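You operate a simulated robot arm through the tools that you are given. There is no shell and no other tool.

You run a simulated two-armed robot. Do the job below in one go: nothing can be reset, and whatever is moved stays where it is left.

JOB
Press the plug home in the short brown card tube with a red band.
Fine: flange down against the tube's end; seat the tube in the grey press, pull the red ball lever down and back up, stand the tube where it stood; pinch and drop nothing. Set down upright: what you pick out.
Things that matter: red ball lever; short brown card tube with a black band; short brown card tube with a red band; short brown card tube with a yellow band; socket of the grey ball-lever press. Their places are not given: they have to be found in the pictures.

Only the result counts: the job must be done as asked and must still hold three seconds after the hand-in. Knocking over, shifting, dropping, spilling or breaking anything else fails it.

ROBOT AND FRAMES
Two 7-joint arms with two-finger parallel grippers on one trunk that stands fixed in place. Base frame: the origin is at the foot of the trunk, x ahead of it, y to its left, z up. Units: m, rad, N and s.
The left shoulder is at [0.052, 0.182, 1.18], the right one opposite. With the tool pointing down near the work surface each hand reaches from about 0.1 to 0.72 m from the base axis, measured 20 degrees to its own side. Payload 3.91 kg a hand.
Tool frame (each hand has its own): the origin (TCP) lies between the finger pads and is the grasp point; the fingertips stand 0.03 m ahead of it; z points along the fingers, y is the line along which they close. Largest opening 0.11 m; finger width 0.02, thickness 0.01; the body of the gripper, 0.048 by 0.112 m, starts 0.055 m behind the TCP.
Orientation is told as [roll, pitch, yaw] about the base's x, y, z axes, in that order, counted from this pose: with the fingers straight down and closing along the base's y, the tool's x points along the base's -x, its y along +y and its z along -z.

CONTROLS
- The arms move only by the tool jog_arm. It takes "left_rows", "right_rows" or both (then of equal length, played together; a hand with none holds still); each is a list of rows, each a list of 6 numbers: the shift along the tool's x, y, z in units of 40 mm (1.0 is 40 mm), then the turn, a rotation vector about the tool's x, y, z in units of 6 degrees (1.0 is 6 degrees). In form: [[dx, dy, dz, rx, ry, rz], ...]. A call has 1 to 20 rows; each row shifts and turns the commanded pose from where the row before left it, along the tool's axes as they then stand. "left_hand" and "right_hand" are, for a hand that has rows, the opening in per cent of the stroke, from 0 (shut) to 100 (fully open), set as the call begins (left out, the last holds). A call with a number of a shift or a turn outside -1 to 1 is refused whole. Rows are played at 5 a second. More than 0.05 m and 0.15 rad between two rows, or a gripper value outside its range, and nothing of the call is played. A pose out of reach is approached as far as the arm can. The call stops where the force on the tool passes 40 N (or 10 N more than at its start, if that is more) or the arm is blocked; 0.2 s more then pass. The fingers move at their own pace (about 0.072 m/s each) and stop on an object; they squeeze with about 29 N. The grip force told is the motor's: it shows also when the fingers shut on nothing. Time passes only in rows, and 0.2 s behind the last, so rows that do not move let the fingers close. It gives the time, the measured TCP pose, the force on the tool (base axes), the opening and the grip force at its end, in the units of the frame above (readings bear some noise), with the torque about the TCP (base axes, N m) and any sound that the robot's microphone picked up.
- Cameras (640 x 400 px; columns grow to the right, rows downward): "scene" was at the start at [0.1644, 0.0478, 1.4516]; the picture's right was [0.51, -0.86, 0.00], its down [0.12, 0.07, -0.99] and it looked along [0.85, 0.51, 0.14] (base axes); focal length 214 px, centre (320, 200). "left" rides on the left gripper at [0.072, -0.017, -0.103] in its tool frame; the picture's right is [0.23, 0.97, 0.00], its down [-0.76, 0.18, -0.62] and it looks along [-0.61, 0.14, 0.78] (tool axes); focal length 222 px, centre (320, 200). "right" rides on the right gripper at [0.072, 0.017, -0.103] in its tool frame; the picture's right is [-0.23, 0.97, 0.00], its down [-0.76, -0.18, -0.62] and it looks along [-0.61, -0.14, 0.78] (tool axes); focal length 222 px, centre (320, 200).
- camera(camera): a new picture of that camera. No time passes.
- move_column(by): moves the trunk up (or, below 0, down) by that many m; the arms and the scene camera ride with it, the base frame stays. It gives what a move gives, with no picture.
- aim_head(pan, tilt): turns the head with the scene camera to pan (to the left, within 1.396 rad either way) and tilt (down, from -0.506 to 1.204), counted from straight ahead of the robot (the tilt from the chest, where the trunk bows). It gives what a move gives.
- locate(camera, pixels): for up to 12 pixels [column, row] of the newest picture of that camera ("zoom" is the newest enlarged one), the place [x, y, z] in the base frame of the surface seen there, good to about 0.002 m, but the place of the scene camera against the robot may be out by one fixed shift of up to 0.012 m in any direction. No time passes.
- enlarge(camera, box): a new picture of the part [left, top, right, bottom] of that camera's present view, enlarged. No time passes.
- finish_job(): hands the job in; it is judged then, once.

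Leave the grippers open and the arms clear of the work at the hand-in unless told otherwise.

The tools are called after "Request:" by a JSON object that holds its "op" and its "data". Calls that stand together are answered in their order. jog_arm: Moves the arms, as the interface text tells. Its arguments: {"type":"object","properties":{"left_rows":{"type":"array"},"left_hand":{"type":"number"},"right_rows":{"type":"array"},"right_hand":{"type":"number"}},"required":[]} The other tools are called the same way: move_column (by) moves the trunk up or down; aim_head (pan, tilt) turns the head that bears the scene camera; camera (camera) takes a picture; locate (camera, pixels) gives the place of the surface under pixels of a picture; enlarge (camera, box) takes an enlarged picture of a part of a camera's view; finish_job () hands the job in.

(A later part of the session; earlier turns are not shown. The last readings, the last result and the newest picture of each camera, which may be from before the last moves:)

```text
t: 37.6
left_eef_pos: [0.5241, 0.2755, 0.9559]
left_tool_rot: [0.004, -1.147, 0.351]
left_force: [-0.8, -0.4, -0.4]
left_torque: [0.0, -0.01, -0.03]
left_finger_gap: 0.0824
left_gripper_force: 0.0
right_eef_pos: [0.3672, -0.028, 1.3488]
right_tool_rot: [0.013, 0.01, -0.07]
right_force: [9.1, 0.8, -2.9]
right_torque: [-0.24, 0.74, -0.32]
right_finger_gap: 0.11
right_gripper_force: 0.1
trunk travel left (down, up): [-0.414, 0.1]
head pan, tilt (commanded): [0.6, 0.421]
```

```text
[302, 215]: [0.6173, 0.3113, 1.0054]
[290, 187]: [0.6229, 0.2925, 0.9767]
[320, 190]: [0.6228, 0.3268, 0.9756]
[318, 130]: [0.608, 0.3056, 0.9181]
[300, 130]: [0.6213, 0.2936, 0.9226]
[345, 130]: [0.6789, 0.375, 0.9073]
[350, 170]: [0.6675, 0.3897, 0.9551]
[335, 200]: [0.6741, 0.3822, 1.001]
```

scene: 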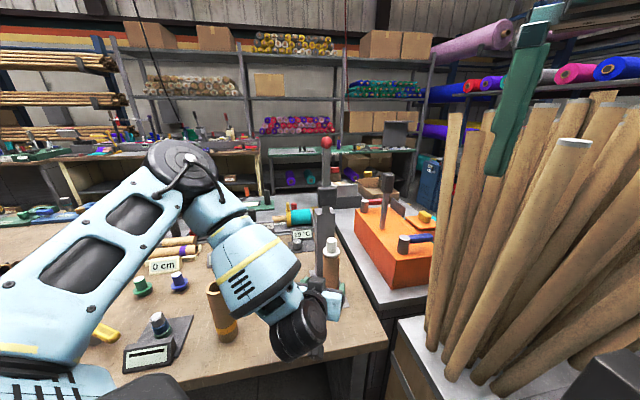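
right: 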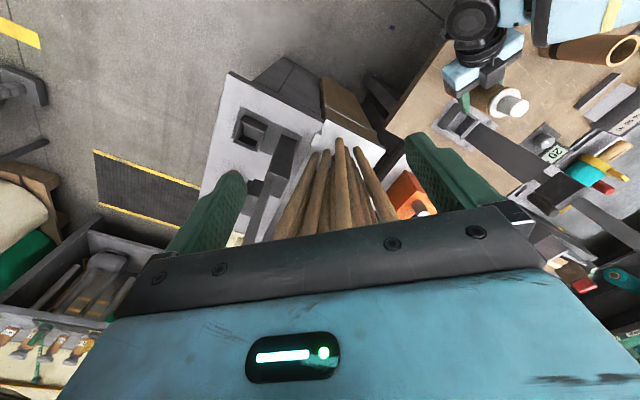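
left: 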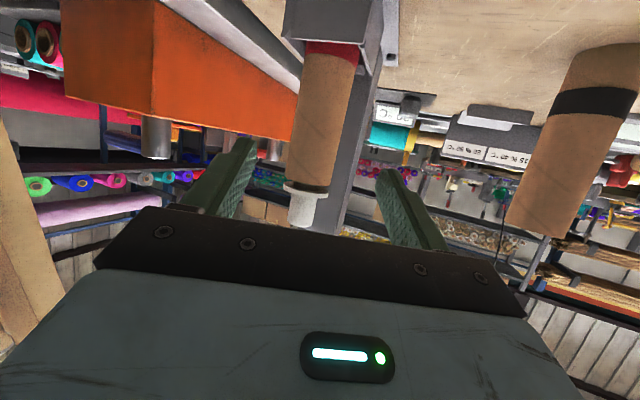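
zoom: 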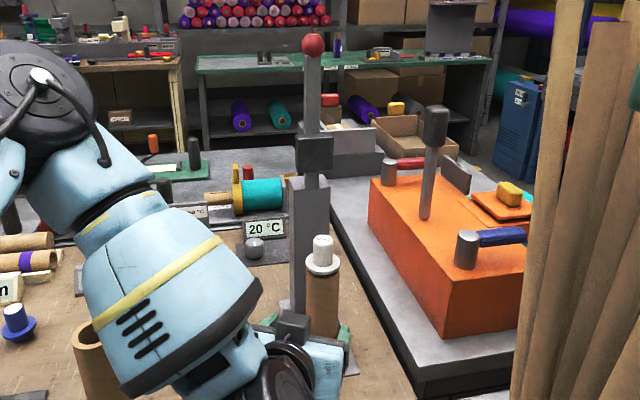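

The scene camera reads about 11 mm too high and is right to 2 mm sideways. Corrected, the ball centre is about (0.689,0.377,1.277), the rod hinges at z≈1.04 and the shoe spans 1.10–1.16. When the lever is level the ball should be near (0.524,0.213,1.04). I'll grip the ball and follow that arc, pitching the hand down as it goes. First I raise the hand to ball height, turning to yaw 35°.

Request:
{"op": "jog_arm", "data": {"left_rows": [[-0.813, 0, -0.362, -0.254, 0, -0.113], [-0.813, 0, -0.362, -0.254, 0, -0.113], [-0.813, 0, -0.362, -0.254, 0, -0.113], [-0.813, 0, -0.362, -0.254, 0, -0.113], [-0.813, 0, -0.362, -0.254, 0, -0.113]]}}

Request:
{"op": "camera", "data": {"camera": "left"}}

Request:
{"op": "camera", "data": {"camera": "scene"}}

```text
t: 38.8
left_eef_pos: [0.5285, 0.2725, 1.1348]
left_tool_rot: [0.005, -1.15, 0.494]
left_force: [0.1, 0.0, -1.0]
left_torque: [0.0, 0.02, -0.02]
left_finger_gap: 0.0826
left_gripper_force: 0.2
right_eef_pos: [0.3678, -0.0293, 1.349]
right_tool_rot: [0.016, 0.011, -0.071]
right_force: [4.9, 3.1, -5.1]
right_torque: [-0.39, 0.11, -0.32]
right_finger_gap: 0.1098
right_gripper_force: 0.0
trunk travel left (down, up): [-0.414, 0.1]
head pan, tilt (commanded): [0.6, 0.421]
```

```text
taken
```

left: 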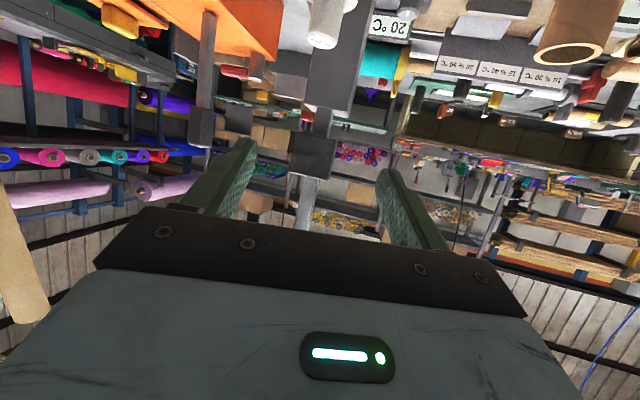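

```text
taken
```

scene: 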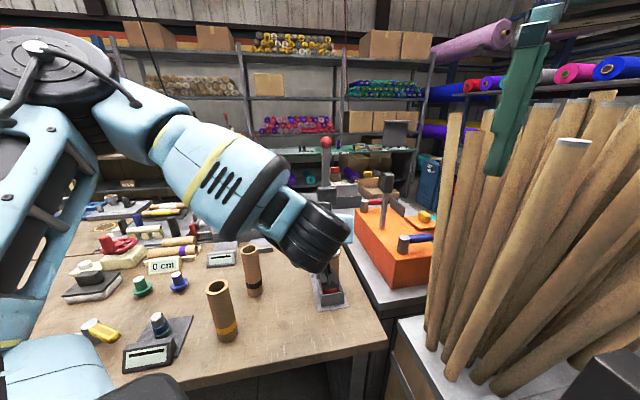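

Rising well. The shoe is at (312,155) and the rod below it in this inverted view. I continue up to ball height.

Request:
{"op": "jog_arm", "data": {"left_rows": [[-0.813, 0, -0.362, -0.254, 0, -0.113], [-0.813, 0, -0.362, -0.254, 0, -0.113], [-0.813, 0, -0.362, -0.254, 0, -0.113], [-0.813, 0, -0.362, -0.254, 0, -0.113]]}}

Request:
{"op": "camera", "data": {"camera": "left"}}

Request:
{"op": "enlarge", "data": {"camera": "left", "box": [240, 60, 400, 220]}}

```text
t: 39.8
left_eef_pos: [0.5255, 0.2723, 1.2796]
left_tool_rot: [0.004, -1.148, 0.612]
left_force: [0.3, 0.3, 0.6]
left_torque: [-0.03, 0.0, 0.0]
left_finger_gap: 0.0827
left_gripper_force: 0.1
right_eef_pos: [0.368, -0.0277, 1.3482]
right_tool_rot: [0.013, 0.011, -0.072]
right_force: [4.3, 3.8, -5.9]
right_torque: [-0.43, -0.11, -0.33]
right_finger_gap: 0.11
right_gripper_force: 0.0
trunk travel left (down, up): [-0.414, 0.1]
head pan, tilt (commanded): [0.6, 0.421]
```

```text
taken
```

left: 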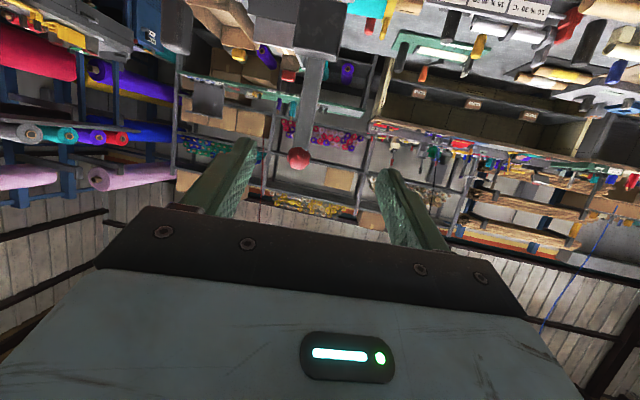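

```text
2.50 times, centred on (320, 140) of left
```

zoom: 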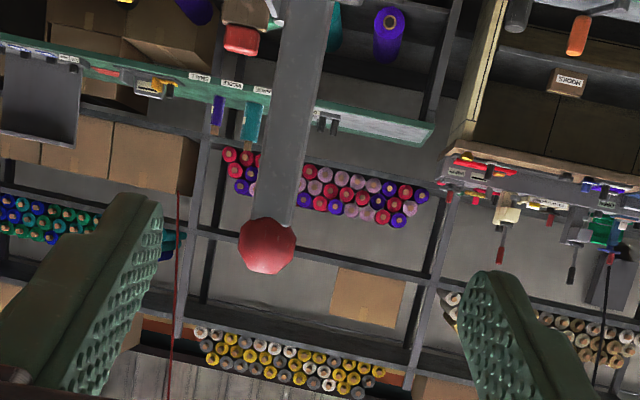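

The red ball is now clear at zoom (267,245), between the fingers' lines. Locating it.

Request:
{"op": "locate", "data": {"camera": "zoom", "pixels": [[267, 245], [267, 268], [242, 245], [292, 245], [267, 224], [287, 180], [295, 100], [300, 40], [266, 180], [310, 180]]}}

```text
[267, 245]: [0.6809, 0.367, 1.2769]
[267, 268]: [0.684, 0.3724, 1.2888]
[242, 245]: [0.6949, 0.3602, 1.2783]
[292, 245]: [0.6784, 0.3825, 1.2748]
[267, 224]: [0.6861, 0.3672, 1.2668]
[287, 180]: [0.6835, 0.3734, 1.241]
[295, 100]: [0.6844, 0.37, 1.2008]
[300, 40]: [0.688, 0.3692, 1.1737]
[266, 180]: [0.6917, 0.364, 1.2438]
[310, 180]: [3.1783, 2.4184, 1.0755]
```

The ball centre comes out at (0.692,0.376,1.278), radius about 15 mm. I move forward 0.15 m of the 0.196 m needed, lining up sideways, then check.

Request:
{"op": "jog_arm", "data": {"left_rows": [[-0.382, -0.06, 0.857, 0, 0, 0], [-0.382, -0.06, 0.857, 0, 0, 0], [-0.382, -0.06, 0.857, 0, 0, 0], [-0.382, -0.06, 0.857, 0, 0, 0]]}}

Request:
{"op": "camera", "data": {"camera": "left"}}

Request:
{"op": "camera", "data": {"camera": "scene"}}

```text
t: 40.8
left_eef_pos: [0.6534, 0.3516, 1.2785]
left_tool_rot: [0.006, -1.148, 0.608]
left_force: [0.4, -0.1, -0.6]
left_torque: [0.03, 0.02, -0.02]
left_finger_gap: 0.0825
left_gripper_force: 0.0
right_eef_pos: [0.3694, -0.0276, 1.3491]
right_tool_rot: [0.013, 0.012, -0.073]
right_force: [5.3, 2.9, -4.2]
right_torque: [-0.41, 0.12, -0.38]
right_finger_gap: 0.1102
right_gripper_force: 0.0
trunk travel left (down, up): [-0.414, 0.1]
head pan, tilt (commanded): [0.6, 0.421]
```

```text
taken
```

left: 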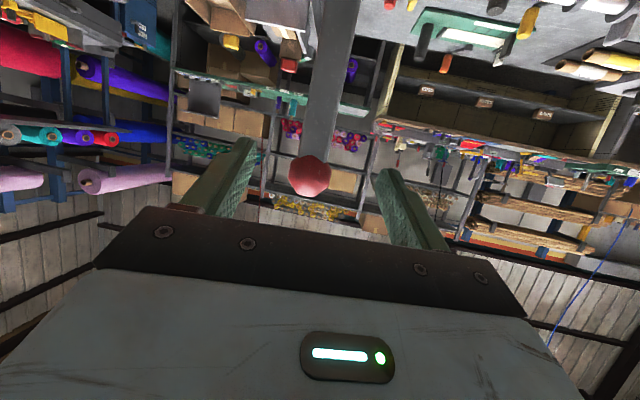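

```text
taken
```

scene: 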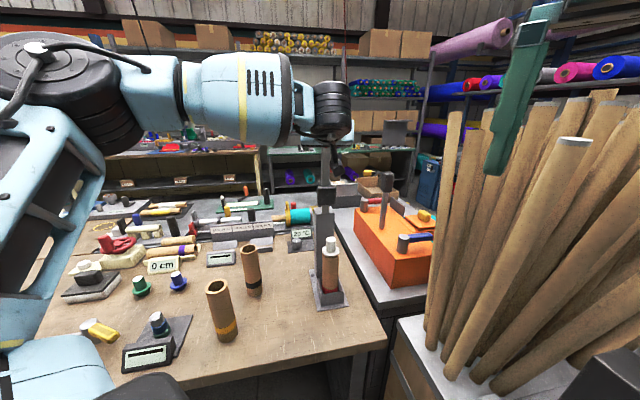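

The tube is plainly visible standing in the socket at (330,265), and the ball lies between the fingers at (310,177). Locating it once more.

Request:
{"op": "locate", "data": {"camera": "left", "pixels": [[310, 177], [292, 177], [328, 177], [310, 160], [310, 193], [320, 140]]}}

```text
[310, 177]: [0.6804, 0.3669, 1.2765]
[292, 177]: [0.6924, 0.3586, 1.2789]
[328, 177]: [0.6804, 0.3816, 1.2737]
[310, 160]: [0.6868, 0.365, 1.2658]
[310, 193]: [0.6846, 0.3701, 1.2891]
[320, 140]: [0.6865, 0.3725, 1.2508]
```

Ball centre confirmed at about (0.692,0.3755,1.278). I go the last 45 mm so the ball sits at the grasp point.

Request:
{"op": "jog_arm", "data": {"left_rows": [[-0.23, -0.033, 0.518, 0, 0, 0], [-0.23, -0.033, 0.518, 0, 0, 0]]}}

Request:
{"op": "camera", "data": {"camera": "left"}}

```text
t: 41.4
left_eef_pos: [0.6928, 0.377, 1.2772]
left_tool_rot: [0.007, -1.149, 0.609]
left_force: [-0.4, 0.3, 1.0]
left_torque: [0.02, -0.03, 0.03]
left_finger_gap: 0.0823
left_gripper_force: 0.1
right_eef_pos: [0.3687, -0.0274, 1.3482]
right_tool_rot: [0.015, 0.009, -0.072]
right_force: [6.2, 2.0, -3.3]
right_torque: [-0.44, 0.28, -0.44]
right_finger_gap: 0.1099
right_gripper_force: 0.0
trunk travel left (down, up): [-0.414, 0.1]
head pan, tilt (commanded): [0.6, 0.421]
```

```text
taken
```

left: 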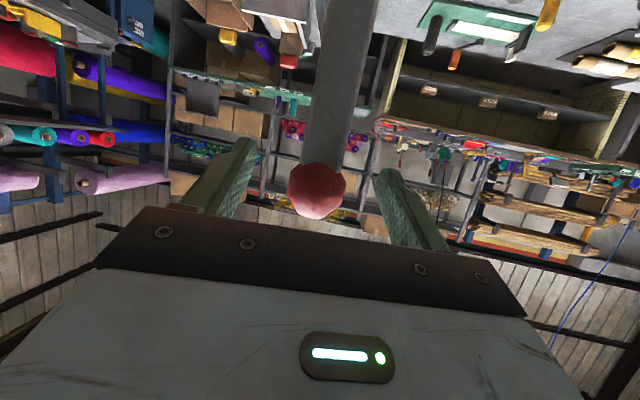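

The ball is right at the grasp point (317,191). Closing on it.

Request:
{"op": "jog_arm", "data": {"left_rows": [[0, 0, 0, 0, 0, 0], [0, 0, 0, 0, 0, 0], [0, 0, 0, 0, 0, 0], [0, 0, 0, 0, 0, 0]], "left_hand": 0}}

Request:
{"op": "camera", "data": {"camera": "left"}}

```text
t: 42.4
left_eef_pos: [0.6923, 0.3742, 1.2782]
left_tool_rot: [0.007, -1.148, 0.606]
left_force: [7.1, -6.8, -0.1]
left_torque: [0.09, -0.22, -0.21]
left_finger_gap: 0.0311
left_gripper_force: 45.1
right_eef_pos: [0.3689, -0.0294, 1.3479]
right_tool_rot: [0.016, 0.012, -0.074]
right_force: [6.3, 3.1, -2.8]
right_torque: [-0.38, 0.52, -0.42]
right_finger_gap: 0.11
right_gripper_force: 0.0
trunk travel left (down, up): [-0.414, 0.1]
head pan, tilt (commanded): [0.6, 0.421]
```

```text
taken
```

left: 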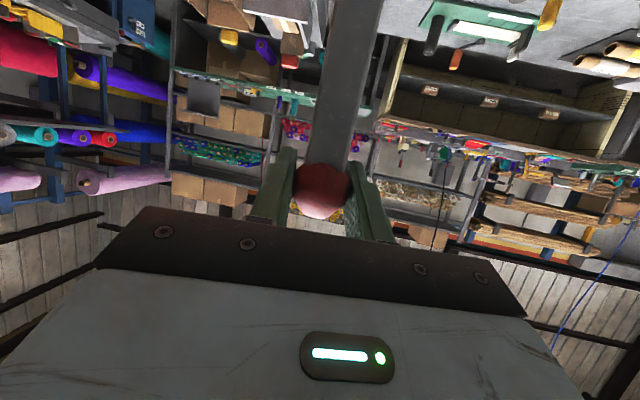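

The ball is gripped, gap 0.031. A 10 N side load says the hand sits 1–2 mm too far left, so I trim that while starting the pull. The first 15° go along the arc toward the robot, easing the hand pitch by 3° per step.

Request:
{"op": "jog_arm", "data": {"left_rows": [[0.228, -0.127, -0.451, 0, 0.5, 0], [0.288, -0.088, -0.414, 0, 0.5, 0], [0.343, -0.087, -0.37, 0, 0.5, 0]]}}

Request:
{"op": "camera", "data": {"camera": "scene"}}

```text
t: 43.2
left_eef_pos: [0.6496, 0.3318, 1.2687]
left_tool_rot: [0.006, -0.993, 0.608]
left_force: [12.0, -4.3, 5.4]
left_torque: [0.77, -0.99, -0.07]
left_finger_gap: 0.0316
left_gripper_force: 44.8
right_eef_pos: [0.3692, -0.0289, 1.3488]
right_tool_rot: [0.015, 0.01, -0.074]
right_force: [8.1, 2.4, -2.4]
right_torque: [-0.34, 0.57, -0.44]
right_finger_gap: 0.1101
right_gripper_force: 0.0
trunk travel left (down, up): [-0.414, 0.1]
head pan, tilt (commanded): [0.6, 0.421]
```

```text
taken
```

scene: 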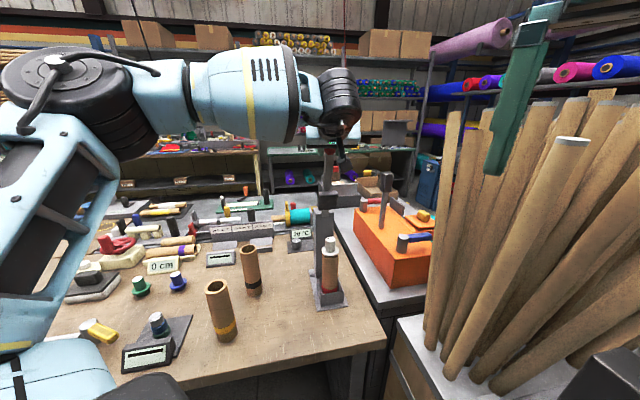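

The lever is coming along: the ball moved 60 mm and dropped 9 mm, as the arc predicts, with only light forces. Continuing to about 30°, trimming 2 mm to the right.

Request:
{"op": "jog_arm", "data": {"left_rows": [[0.379, -0.11, -0.329, 0, 0.5, 0], [0.426, -0.107, -0.265, 0, 0.5, 0], [0.463, -0.08, -0.2, 0, 0.5, 0]]}}

```text
t: 44.0
left_eef_pos: [0.6073, 0.2915, 1.2429]
left_tool_rot: [0.004, -0.835, 0.614]
left_force: [0.9, 3.3, 7.2]
left_torque: [0.87, -1.01, 0.1]
left_finger_gap: 0.0313
left_gripper_force: 45.1
right_eef_pos: [0.369, -0.028, 1.3485]
right_tool_rot: [0.014, 0.01, -0.072]
right_force: [6.4, 3.0, -3.2]
right_torque: [-0.4, 0.47, -0.44]
right_finger_gap: 0.1101
right_gripper_force: 0.0
trunk travel left (down, up): [-0.414, 0.1]
head pan, tilt (commanded): [0.6, 0.421]
```

Now 119 mm along and 35 mm down, so the true radius is about 0.217 m and the lever is at 33°, with light forces. Continuing to about 50°.

Request:
{"op": "jog_arm", "data": {"left_rows": [[0.506, -0.072, -0.104, 0, 0.5, 0], [0.516, -0.067, -0.028, 0, 0.5, 0], [0.515, -0.06, 0.048, 0, 0.5, 0]]}}

Request:
{"op": "camera", "data": {"camera": "scene"}}

```text
t: 44.8
left_eef_pos: [0.5727, 0.2564, 1.2024]
left_tool_rot: [0.0, -0.678, 0.614]
left_force: [-9.3, 2.6, 13.3]
left_torque: [0.82, -1.03, 0.1]
left_finger_gap: 0.0313
left_gripper_force: 45.5
right_eef_pos: [0.3655, -0.0282, 1.3495]
right_tool_rot: [0.014, 0.01, -0.072]
right_force: [6.0, 3.7, -3.6]
right_torque: [-0.44, 0.38, -0.45]
right_finger_gap: 0.1097
right_gripper_force: 0.0
trunk travel left (down, up): [-0.414, 0.1]
head pan, tilt (commanded): [0.6, 0.421]
```

```text
taken
```

scene: 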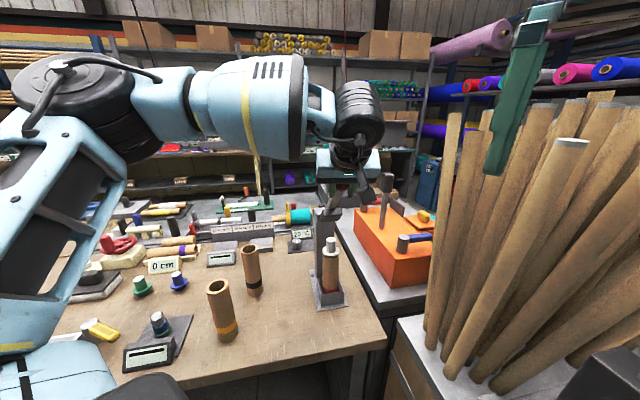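

At 49° now, and the lever pushes outward 12 N, so the true radius is a bit larger, about 0.23. I correct outward and go on to about 65°.

Request:
{"op": "jog_arm", "data": {"left_rows": [[0.533, -0.04, 0.071, 0, 0.5, 0], [0.51, -0.043, 0.171, 0, 0.5, 0], [0.47, -0.043, 0.267, 0, 0.5, 0]]}}

Request:
{"op": "camera", "data": {"camera": "scene"}}

```text
t: 45.6
left_eef_pos: [0.5488, 0.2286, 1.1492]
left_tool_rot: [0.003, -0.516, 0.611]
left_force: [0.0, -0.1, 0.2]
left_torque: [0.02, 0.01, -0.01]
left_finger_gap: 0.0
left_gripper_force: 38.0
right_eef_pos: [0.3703, -0.0274, 1.3478]
right_tool_rot: [0.014, 0.012, -0.072]
right_force: [5.1, 3.6, -3.6]
right_torque: [-0.48, 0.19, -0.44]
right_finger_gap: 0.1099
right_gripper_force: 0.1
trunk travel left (down, up): [-0.414, 0.1]
head pan, tilt (commanded): [0.6, 0.421]
```

```text
taken
```

scene: 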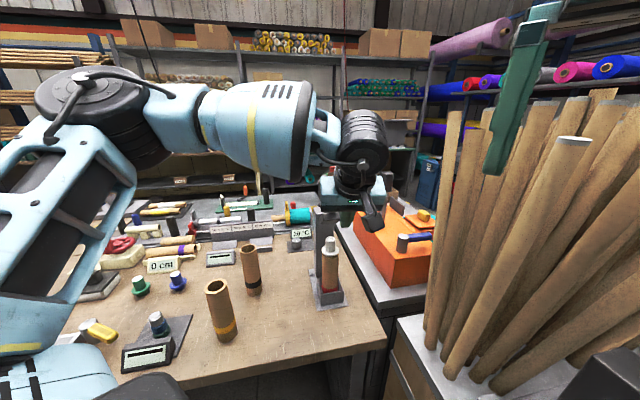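

The fingers closed to zero, so the ball slipped out. I look for where the lever is now.

Request:
{"op": "camera", "data": {"camera": "left"}}

Request:
{"op": "enlarge", "data": {"camera": "scene", "box": [270, 110, 400, 310]}}

```text
taken
```

left: 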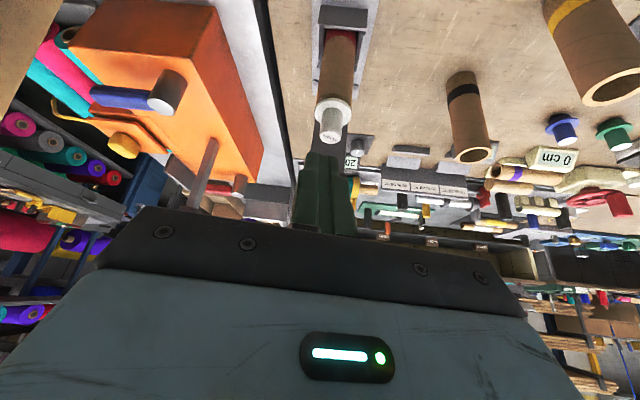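

```text
2.00 times, centred on (335, 210) of scene
```

zoom: 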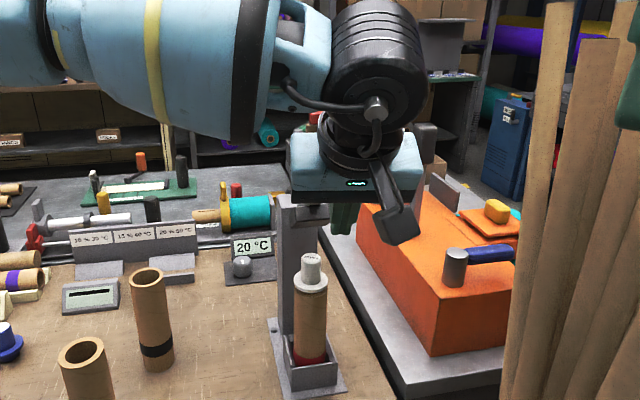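

The lever is hidden behind the hand. I back the hand off 40 mm and slide it 0.1 m to the left to see.

Request:
{"op": "jog_arm", "data": {"left_rows": [[0.87, 0, -0.494, 0, 0, 0], [0, 0.85, 0, 0, 0, 0], [0, 0.85, 0, 0, 0, 0], [0, 0.85, 0, 0, 0, 0]]}}

Request:
{"op": "camera", "data": {"camera": "scene"}}

Request:
{"op": "camera", "data": {"camera": "left"}}

```text
t: 46.6
left_eef_pos: [0.4578, 0.2918, 1.1501]
left_tool_rot: [0.002, -0.52, 0.612]
left_force: [0.0, 0.1, 0.7]
left_torque: [-0.03, 0.01, 0.0]
left_finger_gap: 0.0001
left_gripper_force: 38.1
right_eef_pos: [0.3676, -0.0259, 1.3486]
right_tool_rot: [0.015, 0.01, -0.074]
right_force: [5.6, 4.3, -2.8]
right_torque: [-0.44, 0.4, -0.49]
right_finger_gap: 0.1099
right_gripper_force: 0.1
trunk travel left (down, up): [-0.414, 0.1]
head pan, tilt (commanded): [0.6, 0.421]
```

```text
taken
```

scene: 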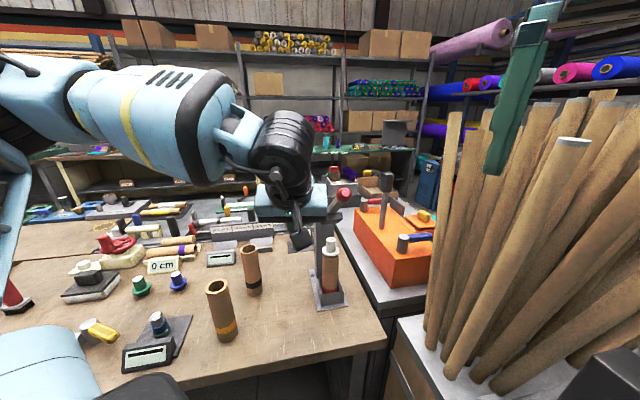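

```text
taken
```

left: 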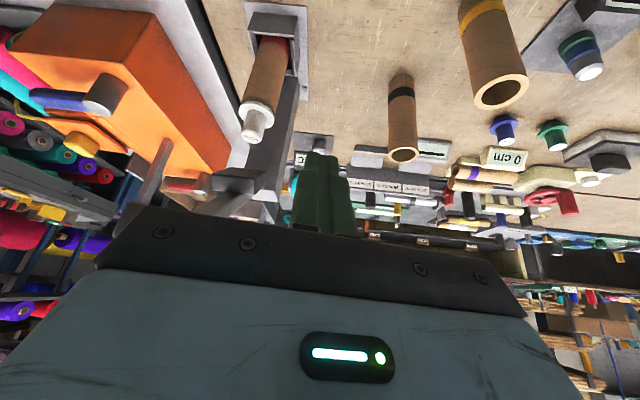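

The red ball is at (342,195) in the scene view. The lever stayed part way down and didn't spring back. Locating it.

Request:
{"op": "enlarge", "data": {"camera": "scene", "box": [280, 150, 380, 310]}}

```text
2.50 times, centred on (330, 230) of scene
```

zoom: 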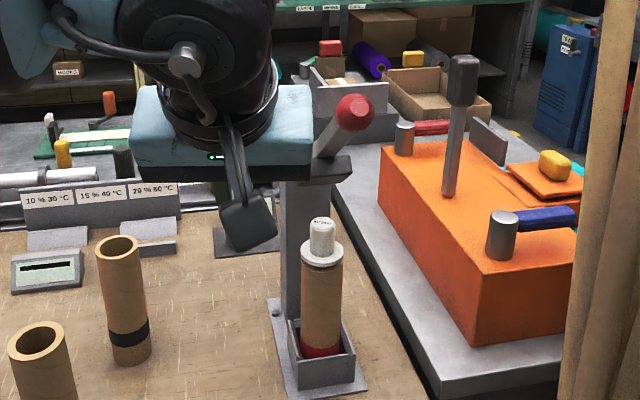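

Request:
{"op": "locate", "data": {"camera": "zoom", "pixels": [[354, 112], [354, 100], [342, 112], [368, 112], [335, 140], [325, 152], [320, 225], [322, 250], [325, 172], [310, 200], [320, 290]]}}

```text
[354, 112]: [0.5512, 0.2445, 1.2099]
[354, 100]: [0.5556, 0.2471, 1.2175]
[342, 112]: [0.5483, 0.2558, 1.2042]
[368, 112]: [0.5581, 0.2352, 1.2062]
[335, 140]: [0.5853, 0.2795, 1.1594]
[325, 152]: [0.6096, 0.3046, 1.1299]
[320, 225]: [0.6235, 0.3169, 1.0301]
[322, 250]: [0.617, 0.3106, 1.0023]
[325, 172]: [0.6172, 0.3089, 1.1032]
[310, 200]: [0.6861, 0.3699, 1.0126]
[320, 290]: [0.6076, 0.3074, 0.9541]
```

The ball's centre is at about (0.562,0.251,1.192): radius 0.231 m, lever at 51° and held by friction. It likely slipped because my hand was 10° off the lever plane and the rod lay along the fingers. I'll regrip from above with fingers pointing down and yaw exactly 45°. First I raise, straighten the hand, turn to 45°, and open.

Request:
{"op": "jog_arm", "data": {"left_rows": [[-0.467, 0, -0.816, 0, 0, 0], [-0.467, 0, -0.816, 0, 0, 0], [-0.467, 0, -0.816, 0, 0, 0], [-0.467, 0, -0.816, 0, 0, 0], [0, 0, 0, 0, 1, 0], [0, 0, 0, 0, 1, 0], [0, 0, 0, 0, 1, 0], [0, 0, 0, 0, 1, 0], [0, 0, 0, -0.08, 0, -0.82], [0, 0, 0, -0.08, 0, -0.82]], "left_hand": 75}}

Request:
{"op": "camera", "data": {"camera": "left"}}

Request:
{"op": "camera", "data": {"camera": "scene"}}

```text
t: 48.8
left_eef_pos: [0.457, 0.2923, 1.3042]
left_tool_rot: [0.002, -0.1, 0.789]
left_force: [-0.5, 0.5, 1.1]
left_torque: [0.01, 0.02, -0.01]
left_finger_gap: 0.0826
left_gripper_force: 0.0
right_eef_pos: [0.3683, -0.0284, 1.3487]
right_tool_rot: [0.013, 0.011, -0.074]
right_force: [5.3, 3.7, -2.5]
right_torque: [-0.44, 0.31, -0.46]
right_finger_gap: 0.1102
right_gripper_force: 0.1
trunk travel left (down, up): [-0.414, 0.1]
head pan, tilt (commanded): [0.6, 0.421]
```

```text
taken
```

left: 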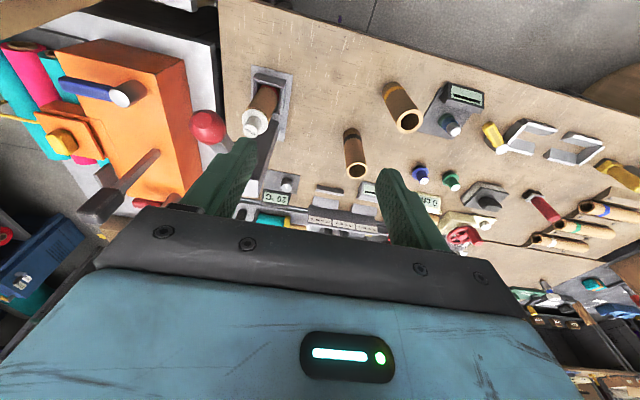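

```text
taken
```

scene: 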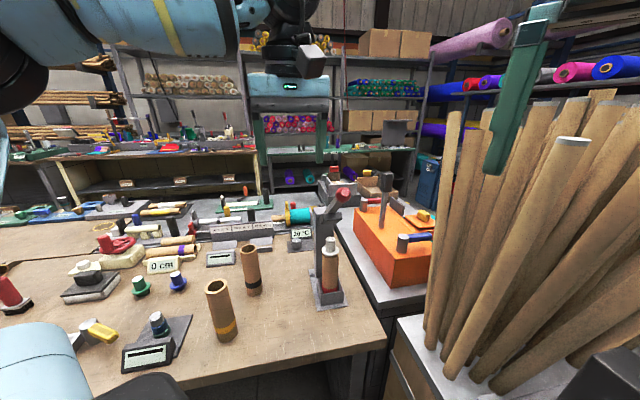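

Now the hand camera sees the ball directly at (207,127). Locating it precisely, plus the plug.

Request:
{"op": "enlarge", "data": {"camera": "left", "box": [180, 60, 300, 160]}}

Request:
{"op": "locate", "data": {"camera": "left", "pixels": [[207, 126], [193, 126], [220, 126], [207, 113], [207, 139], [255, 123], [245, 118], [268, 118], [255, 110]]}}

```text
4.00 times, centred on (240, 110) of left
```

zoom: 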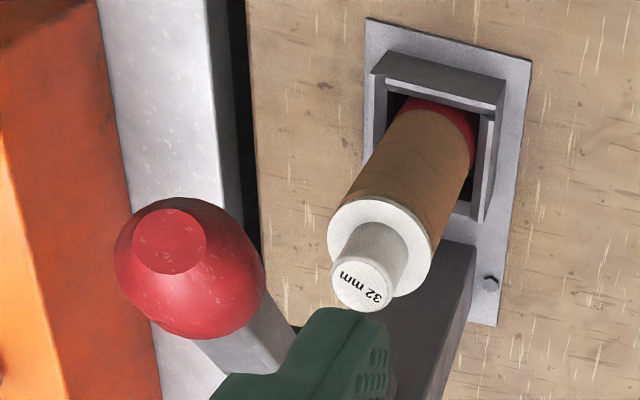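

```text
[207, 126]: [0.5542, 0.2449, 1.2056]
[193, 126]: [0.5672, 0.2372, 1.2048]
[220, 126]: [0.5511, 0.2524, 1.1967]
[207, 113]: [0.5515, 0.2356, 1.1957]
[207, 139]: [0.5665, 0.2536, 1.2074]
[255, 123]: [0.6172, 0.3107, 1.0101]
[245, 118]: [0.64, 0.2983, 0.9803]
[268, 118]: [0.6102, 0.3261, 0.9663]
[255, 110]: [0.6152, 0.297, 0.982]
```

Ball centre (0.5633,0.2464,1.193), lying exactly in the press plane; radius about 0.236, so the fully level ball would be near (0.526,0.209,1.042). The tube is upright in the socket below. I move the open fingers over the ball.

Request:
{"op": "jog_arm", "data": {"left_rows": [[-0.35, -0.9, 0.035, 0, 0, 0], [-0.35, -0.9, 0.035, 0, 0, 0], [-0.35, -0.9, 0.035, 0, 0, 0]]}}

Request:
{"op": "camera", "data": {"camera": "left"}}

```text
t: 49.6
left_eef_pos: [0.5316, 0.2656, 1.2842]
left_tool_rot: [-0.001, -0.104, 0.789]
left_force: [0.4, 0.2, -0.4]
left_torque: [0.01, -0.01, -0.01]
left_finger_gap: 0.0824
left_gripper_force: 0.1
left hand out of reach, approached as far as the arm can: row 2, 3
right_eef_pos: [0.3673, -0.0286, 1.349]
right_tool_rot: [0.016, 0.009, -0.073]
right_force: [5.7, 3.6, -2.4]
right_torque: [-0.47, 0.61, -0.44]
right_finger_gap: 0.1098
right_gripper_force: 0.1
trunk travel left (down, up): [-0.414, 0.1]
head pan, tilt (commanded): [0.6, 0.421]
```

```text
taken
```

left: 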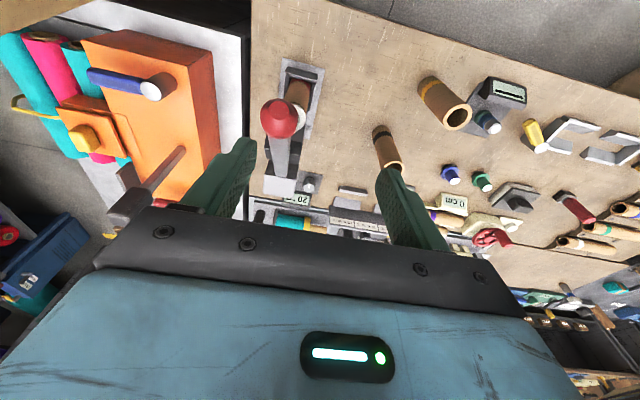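

The straight-down hand is at the edge of its reach this high. Raising the trunk 0.1 m brings the shoulder up and fixes that. The left hand is free and clear, so I do it.

Request:
{"op": "move_column", "data": {"by": 0.1}}

Request:
{"op": "camera", "data": {"camera": "left"}}

Request:
{"op": "camera", "data": {"camera": "scene"}}

```text
t: 50.9
left_eef_pos: [0.4188, 0.2668, 1.5267]
left_tool_rot: [-0.227, -0.315, 0.836]
left_force: [1.0, 0.4, 0.2]
left_torque: [0.03, -0.03, -0.02]
left_finger_gap: 0.0827
left_gripper_force: 0.0
right_eef_pos: [0.3704, -0.0276, 1.4472]
right_tool_rot: [0.014, 0.014, -0.073]
right_force: [0.4, -0.5, -0.3]
right_torque: [0.01, 0.03, 0.03]
right_finger_gap: 0.1099
right_gripper_force: 0.1
trunk travel left (down, up): [-0.514, 0.0]
head pan, tilt (commanded): [0.6, 0.421]
```

```text
taken
```

left: 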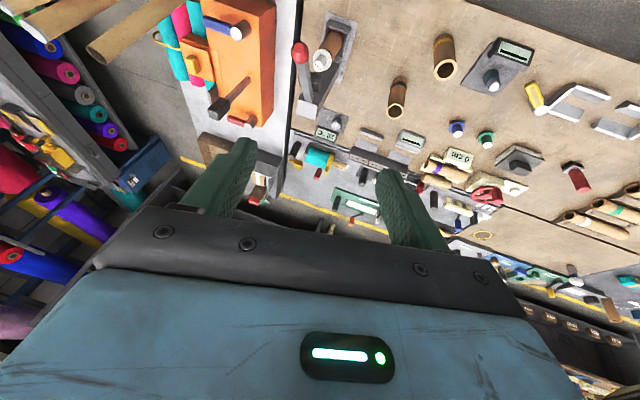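

```text
taken
```

scene: 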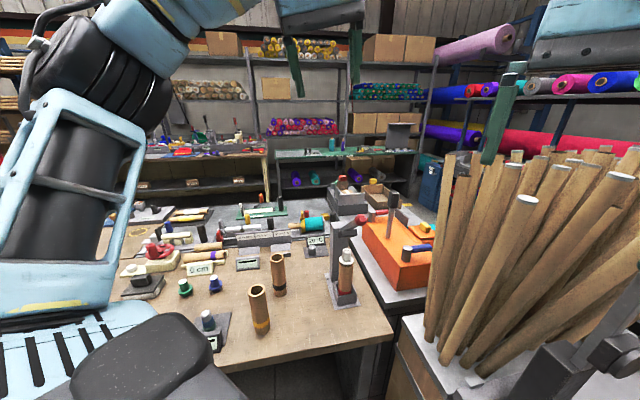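

The left arm swung further than the trunk moved: it's at (0.419,0.267,1.527), tilted. It's clear of everything. I hold one row to let it settle and read again.

Request:
{"op": "jog_arm", "data": {"left_rows": [[0, 0, 0, 0, 0, 0]]}}

```text
t: 51.3
left_eef_pos: [0.4147, 0.2661, 1.5281]
left_tool_rot: [-0.232, -0.319, 0.836]
left_force: [-0.4, 0.6, 0.3]
left_torque: [0.01, -0.01, -0.01]
left_finger_gap: 0.0827
left_gripper_force: 0.0
right_eef_pos: [0.3673, -0.0273, 1.4503]
right_tool_rot: [0.015, 0.008, -0.072]
right_force: [0.2, 0.2, 0.1]
right_torque: [0.02, -0.03, 0.03]
right_finger_gap: 0.1101
right_gripper_force: 0.1
trunk travel left (down, up): [-0.514, 0.0]
head pan, tilt (commanded): [0.6, 0.421]
```

It's stable. I bring it down and forward to about (0.515,0.256,1.36), then level out its roll and pitch.

Request:
{"op": "jog_arm", "data": {"left_rows": [[-0.014, -0.156, 0.81, 0, 0, 0], [-0.014, -0.156, 0.81, 0, 0, 0], [-0.014, -0.156, 0.81, 0, 0, 0], [-0.014, -0.156, 0.81, 0, 0, 0], [-0.014, -0.156, 0.81, 0, 0, 0], [-0.014, -0.156, 0.81, 0, 0, 0], [0, 0, 0, -0.74, 0, 0], [0, 0, 0, -0.74, 0, 0], [0, 0, 0, -0.74, 0, 0], [0, 0, 0, 0, 0.7, 0], [0, 0, 0, 0, 0.7, 0], [0, 0, 0, 0, 0.7, 0]]}}

Request:
{"op": "camera", "data": {"camera": "left"}}

Request:
{"op": "camera", "data": {"camera": "scene"}}

```text
t: 53.9
left_eef_pos: [0.5019, 0.2677, 1.3503]
left_tool_rot: [-0.001, -0.096, 0.838]
left_force: [-0.1, 0.3, -0.5]
left_torque: [0.01, 0.02, -0.03]
left_finger_gap: 0.0824
left_gripper_force: 0.1
left hand out of reach, approached as far as the arm can: row 9, 11
right_eef_pos: [0.367, -0.0287, 1.4479]
right_tool_rot: [0.016, 0.01, -0.072]
right_force: [0.8, -0.6, -0.7]
right_torque: [0.0, 0.0, 0.02]
right_finger_gap: 0.1102
right_gripper_force: 0.1
trunk travel left (down, up): [-0.514, 0.0]
head pan, tilt (commanded): [0.6, 0.421]
```

```text
taken
```

left: 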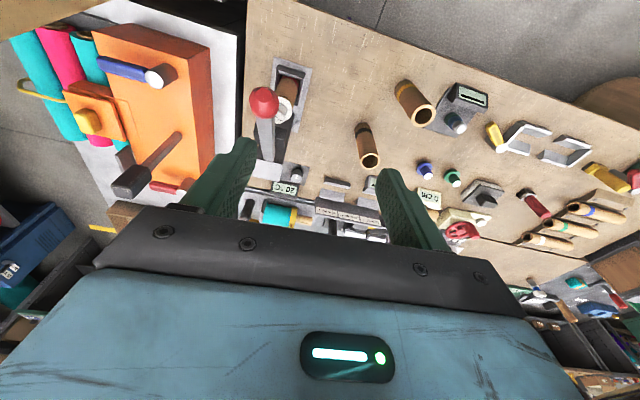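

```text
taken
```

scene: 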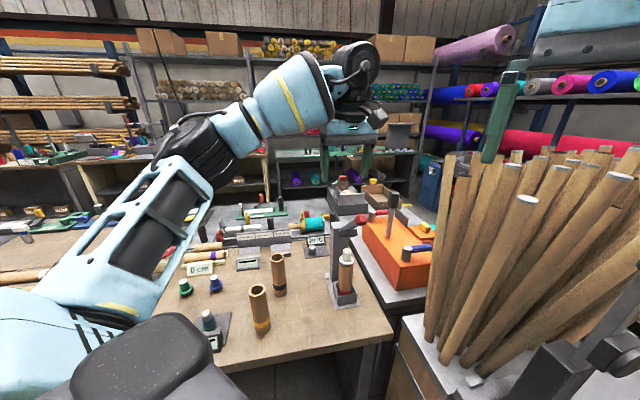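

The arm has settled in a better posture with the elbow lower. The ball is at (264,101) in the hand view. I move over the ball while coming down 50 mm.

Request:
{"op": "jog_arm", "data": {"left_rows": [[-0.255, -0.75, 0.65, 0.025, 0, 0.25], [-0.255, -0.75, 0.65, 0.025, 0, 0.25], [0, 0, 0, 0, 0, 0]]}}

Request:
{"op": "camera", "data": {"camera": "left"}}

```text
t: 54.7
left_eef_pos: [0.5241, 0.2692, 1.3057]
left_tool_rot: [0.002, -0.098, 0.795]
left_force: [0.2, 0.8, 0.5]
left_torque: [-0.01, -0.01, -0.02]
left_finger_gap: 0.0825
left_gripper_force: 0.0
left hand out of reach, approached as far as the arm can: row 1, 2
right_eef_pos: [0.3672, -0.0289, 1.4493]
right_tool_rot: [0.016, 0.009, -0.072]
right_force: [0.3, -0.4, -0.9]
right_torque: [0.0, -0.04, 0.01]
right_finger_gap: 0.11
right_gripper_force: 0.1
trunk travel left (down, up): [-0.514, 0.0]
head pan, tilt (commanded): [0.6, 0.421]
```

```text
taken
```

left: 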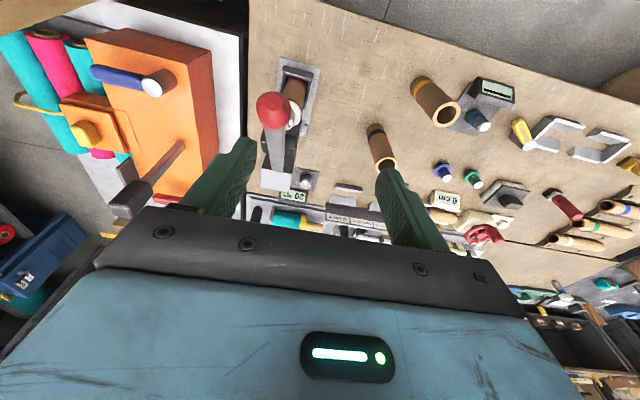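

It won't go further right at yaw 45°, the same wrist limit as at the socket. The rod is also nearly as thick as the ball, so gripping off-plane slips. Better plan: with the fingers shut, push the rod down from above, just inside the ball, with the hand turned to a comfortable yaw. I close the fingers and turn 20° right.

Request:
{"op": "jog_arm", "data": {"left_rows": [[0, 0, 0, 0.083, 0, 0.846], [0, 0, 0, 0.083, 0, 0.846], [0, 0, 0, 0.083, 0, 0.846], [0, 0, 0, 0.083, 0, 0.846]], "left_hand": 0}}

Request:
{"op": "camera", "data": {"camera": "left"}}

```text
t: 55.7
left_eef_pos: [0.5268, 0.2682, 1.3039]
left_tool_rot: [0.002, -0.096, 0.427]
left_force: [-0.3, 0.8, 0.6]
left_torque: [0.03, -0.01, -0.03]
left_finger_gap: 0.0
left_gripper_force: 29.0
right_eef_pos: [0.3686, -0.0288, 1.4496]
right_tool_rot: [0.014, 0.013, -0.071]
right_force: [0.5, 0.8, 0.2]
right_torque: [-0.01, -0.02, -0.01]
right_finger_gap: 0.1097
right_gripper_force: 0.1
trunk travel left (down, up): [-0.514, 0.0]
head pan, tilt (commanded): [0.6, 0.421]
```

```text
taken
```

left: 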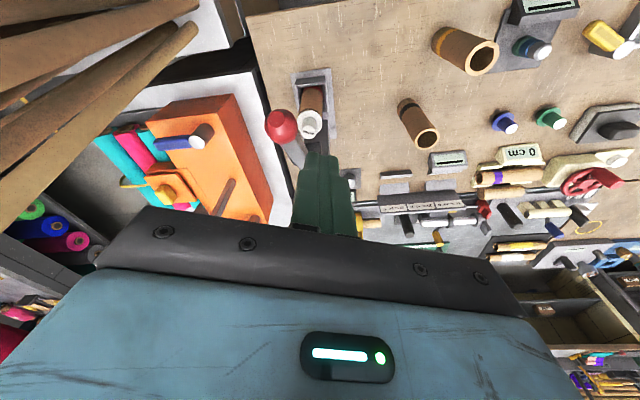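

Yaw is 24.5° now. I move forward over the rod, staying about 45 mm above it.

Request:
{"op": "jog_arm", "data": {"left_rows": [[-0.6, -0.31, 0.4, 0, 0, 0], [-0.6, -0.31, 0.4, 0, 0, 0]]}}

Request:
{"op": "camera", "data": {"camera": "left"}}

Request:
{"op": "camera", "data": {"camera": "scene"}}

```text
t: 56.3
left_eef_pos: [0.535, 0.2688, 1.3014]
left_tool_rot: [0.001, -0.097, 0.429]
left_force: [0.4, -0.4, -0.3]
left_torque: [0.01, 0.01, 0.03]
left_finger_gap: 0.0001
left_gripper_force: 29.0
left hand out of reach, approached as far as the arm can: row 1, 2
right_eef_pos: [0.3666, -0.0288, 1.4495]
right_tool_rot: [0.016, 0.008, -0.071]
right_force: [0.2, -0.3, 0.1]
right_torque: [-0.02, -0.04, -0.03]
right_finger_gap: 0.1098
right_gripper_force: 0.2
trunk travel left (down, up): [-0.514, 0.0]
head pan, tilt (commanded): [0.6, 0.421]
```

```text
taken
```

left: 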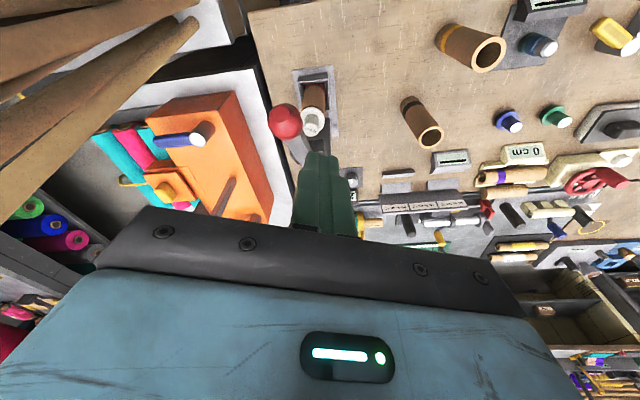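

```text
taken
```

scene: 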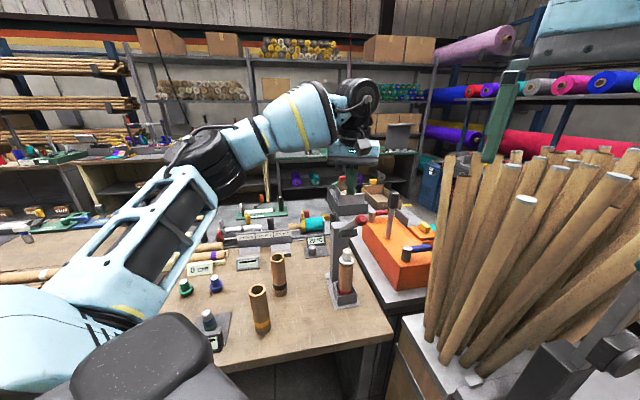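

Tool-down is limited this high, so pitch has to follow the forearm. I'll pitch to 35° forward and turn to yaw 33°, like the pose that worked earlier, then push the rod with the flank of the shut fingers. First reorienting in place.

Request:
{"op": "jog_arm", "data": {"left_rows": [[0, 0, 0, 0, -1, 0], [0, 0, 0, 0, -1, 0], [0, 0, 0, 0, -1, 0], [0, 0, 0, 0, -1, 0], [0, 0, 0, 0, -1, 0], [0, 0, 0, -0.4, 0, -0.57], [0, 0, 0, -0.4, 0, -0.57]]}}

Request:
{"op": "camera", "data": {"camera": "left"}}

```text
t: 57.9
left_eef_pos: [0.5382, 0.2713, 1.2975]
left_tool_rot: [0.0, -0.62, 0.575]
left_force: [0.1, 0.7, -0.1]
left_torque: [0.0, 0.01, 0.02]
left_finger_gap: 0.0
left_gripper_force: 28.7
right_eef_pos: [0.3687, -0.0273, 1.4485]
right_tool_rot: [0.014, 0.012, -0.072]
right_force: [-0.4, 0.5, -0.1]
right_torque: [-0.02, 0.01, 0.04]
right_finger_gap: 0.1102
right_gripper_force: 0.0
trunk travel left (down, up): [-0.514, 0.0]
head pan, tilt (commanded): [0.6, 0.421]
```

```text
taken
```

left: 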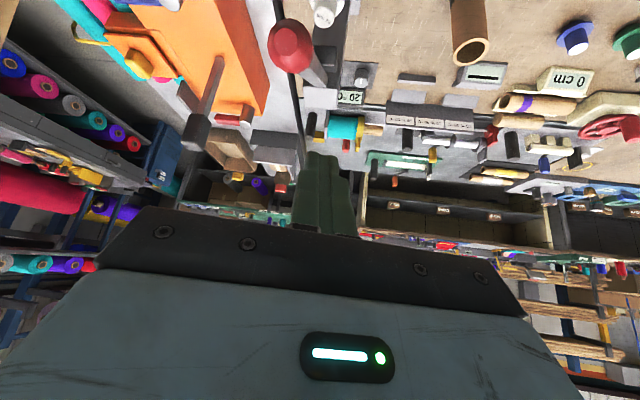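

Now β=35°, yaw 33°. I move to just above and ahead of the rod, at (0.6085,0.2915,1.235).

Request:
{"op": "jog_arm", "data": {"left_rows": [[-0.172, -0.177, 0.763, 0, 0, 0], [-0.172, -0.177, 0.763, 0, 0, 0], [-0.172, -0.177, 0.763, 0, 0, 0]]}}

Request:
{"op": "camera", "data": {"camera": "left"}}

Request:
{"op": "camera", "data": {"camera": "scene"}}

```text
t: 58.7
left_eef_pos: [0.6085, 0.2896, 1.2367]
left_tool_rot: [-0.001, -0.62, 0.572]
left_force: [0.5, -0.3, -1.1]
left_torque: [0.02, -0.01, -0.03]
left_finger_gap: 0.0
left_gripper_force: 28.9
right_eef_pos: [0.3694, -0.0273, 1.4485]
right_tool_rot: [0.014, 0.011, -0.072]
right_force: [0.2, 0.3, 0.0]
right_torque: [-0.01, -0.01, 0.02]
right_finger_gap: 0.11
right_gripper_force: 0.1
trunk travel left (down, up): [-0.514, 0.0]
head pan, tilt (commanded): [0.6, 0.421]
```

```text
taken
```

left: 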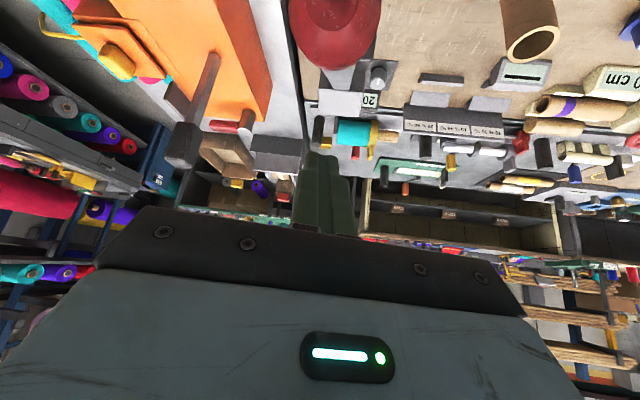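

```text
taken
```

scene: 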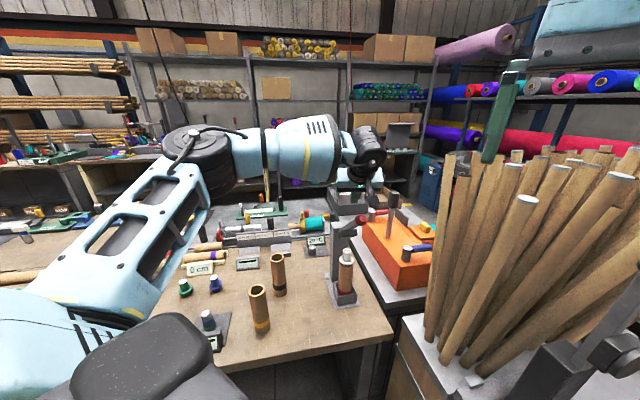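

Reached with no warnings. The fingertip corner will bear on the rod about 0.19 m from the hinge, just inside the ball. I step down onto it and start the push, to about 55°, watching force.

Request:
{"op": "jog_arm", "data": {"left_rows": [[0.506, -0.054, 0.143, 0, 0, 0], [0.506, -0.054, 0.143, 0, 0, 0], [0.395, -0.055, 0.116, 0, 0, 0]]}}

Request:
{"op": "camera", "data": {"camera": "left"}}

Request:
{"op": "camera", "data": {"camera": "scene"}}

```text
t: 59.5
left_eef_pos: [0.5809, 0.2657, 1.192]
left_tool_rot: [0.0, -0.619, 0.574]
left_force: [-0.3, 0.5, 2.0]
left_torque: [0.01, -0.03, 0.02]
left_finger_gap: 0.0002
left_gripper_force: 28.4
right_eef_pos: [0.3682, -0.0273, 1.4481]
right_tool_rot: [0.013, 0.011, -0.072]
right_force: [-0.3, -0.1, 0.1]
right_torque: [-0.01, -0.04, 0.02]
right_finger_gap: 0.1099
right_gripper_force: 0.0
trunk travel left (down, up): [-0.514, 0.0]
head pan, tilt (commanded): [0.6, 0.421]
```

```text
taken
```

left: 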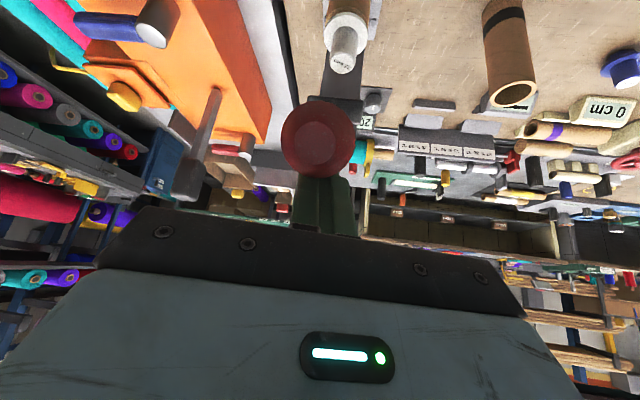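

```text
taken
```

scene: 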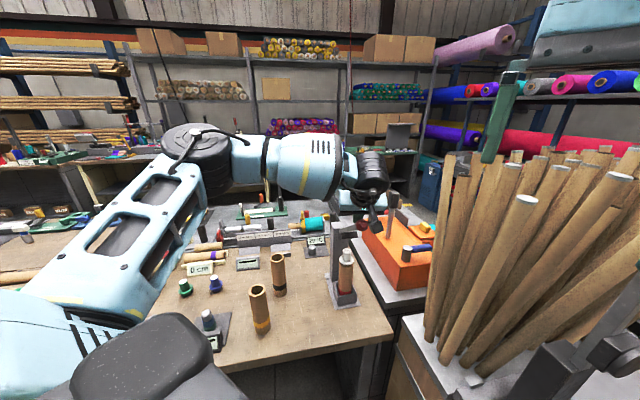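

The ball is at (318,138), straight in line, with the fingers beyond it on the rod's upper side. Force is still small. Continuing the arc to about 70°.

Request:
{"op": "jog_arm", "data": {"left_rows": [[0.395, -0.055, 0.116, 0, 0, 0], [0.371, -0.041, 0.183, 0, 0, 0], [0.371, -0.041, 0.183, 0, 0, 0]]}}

Request:
{"op": "camera", "data": {"camera": "left"}}

```text
t: 60.3
left_eef_pos: [0.5606, 0.2462, 1.147]
left_tool_rot: [-0.003, -0.62, 0.572]
left_force: [-0.6, 0.1, 0.4]
left_torque: [0.05, -0.02, 0.0]
left_finger_gap: 0.0
left_gripper_force: 29.3
right_eef_pos: [0.3685, -0.0278, 1.4486]
right_tool_rot: [0.015, 0.012, -0.072]
right_force: [-0.5, -0.6, -0.3]
right_torque: [0.03, -0.03, -0.03]
right_finger_gap: 0.1101
right_gripper_force: 0.0
trunk travel left (down, up): [-0.514, 0.0]
head pan, tilt (commanded): [0.6, 0.421]
```

```text
taken
```

left: 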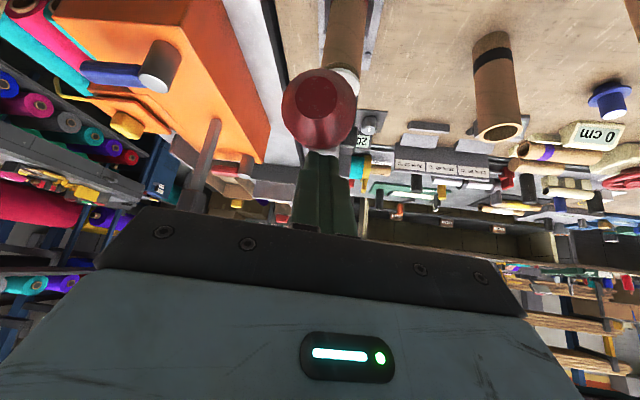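

The ball moved on to (318,108) with hardly any force. Locating it to get the lever angle.

Request:
{"op": "locate", "data": {"camera": "left", "pixels": [[318, 105], [290, 105], [348, 105], [318, 85], [318, 140], [345, 75]]}}

Request:
{"op": "enlarge", "data": {"camera": "scene", "box": [290, 180, 410, 310]}}

```text
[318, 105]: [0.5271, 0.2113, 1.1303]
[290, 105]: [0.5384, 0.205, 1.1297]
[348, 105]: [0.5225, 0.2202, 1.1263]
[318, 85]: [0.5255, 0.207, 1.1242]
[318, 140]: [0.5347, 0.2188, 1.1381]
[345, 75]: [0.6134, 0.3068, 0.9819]
```

```text
3.08 times, centred on (350, 245) of scene
```

zoom: 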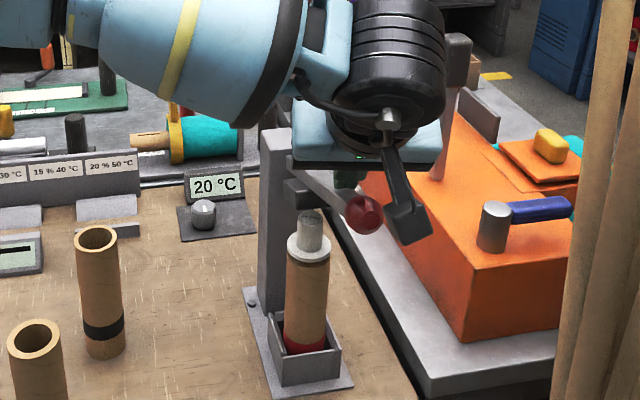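

The lever is at 70°, right on the planned arc. Going on to 80° and slightly beyond.

Request:
{"op": "jog_arm", "data": {"left_rows": [[0.334, -0.028, 0.244, 0, 0, 0], [0.334, -0.028, 0.244, 0, 0, 0]]}}

Request:
{"op": "camera", "data": {"camera": "left"}}

Request:
{"op": "enlarge", "data": {"camera": "scene", "box": [290, 180, 410, 310]}}

```text
t: 60.9
left_eef_pos: [0.5553, 0.2386, 1.1147]
left_tool_rot: [0.001, -0.618, 0.572]
left_force: [-0.4, 0.7, 0.0]
left_torque: [0.02, -0.01, -0.03]
left_finger_gap: 0.0
left_gripper_force: 28.6
right_eef_pos: [0.3697, -0.0288, 1.4484]
right_tool_rot: [0.012, 0.012, -0.072]
right_force: [0.4, 0.0, 1.3]
right_torque: [-0.01, 0.03, -0.01]
right_finger_gap: 0.1099
right_gripper_force: 0.1
trunk travel left (down, up): [-0.514, 0.0]
head pan, tilt (commanded): [0.6, 0.421]
```

```text
taken
```

left: 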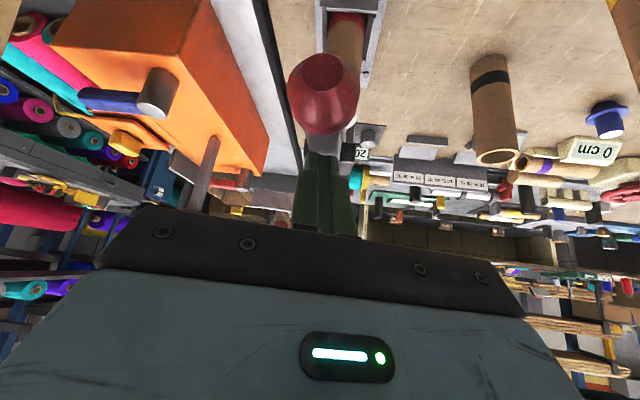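

```text
3.08 times, centred on (350, 245) of scene
```

zoom: 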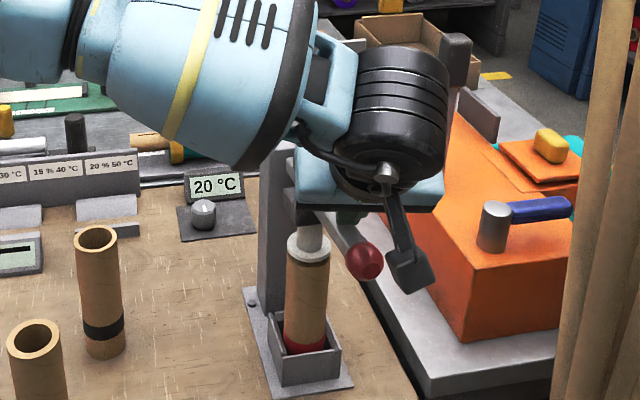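

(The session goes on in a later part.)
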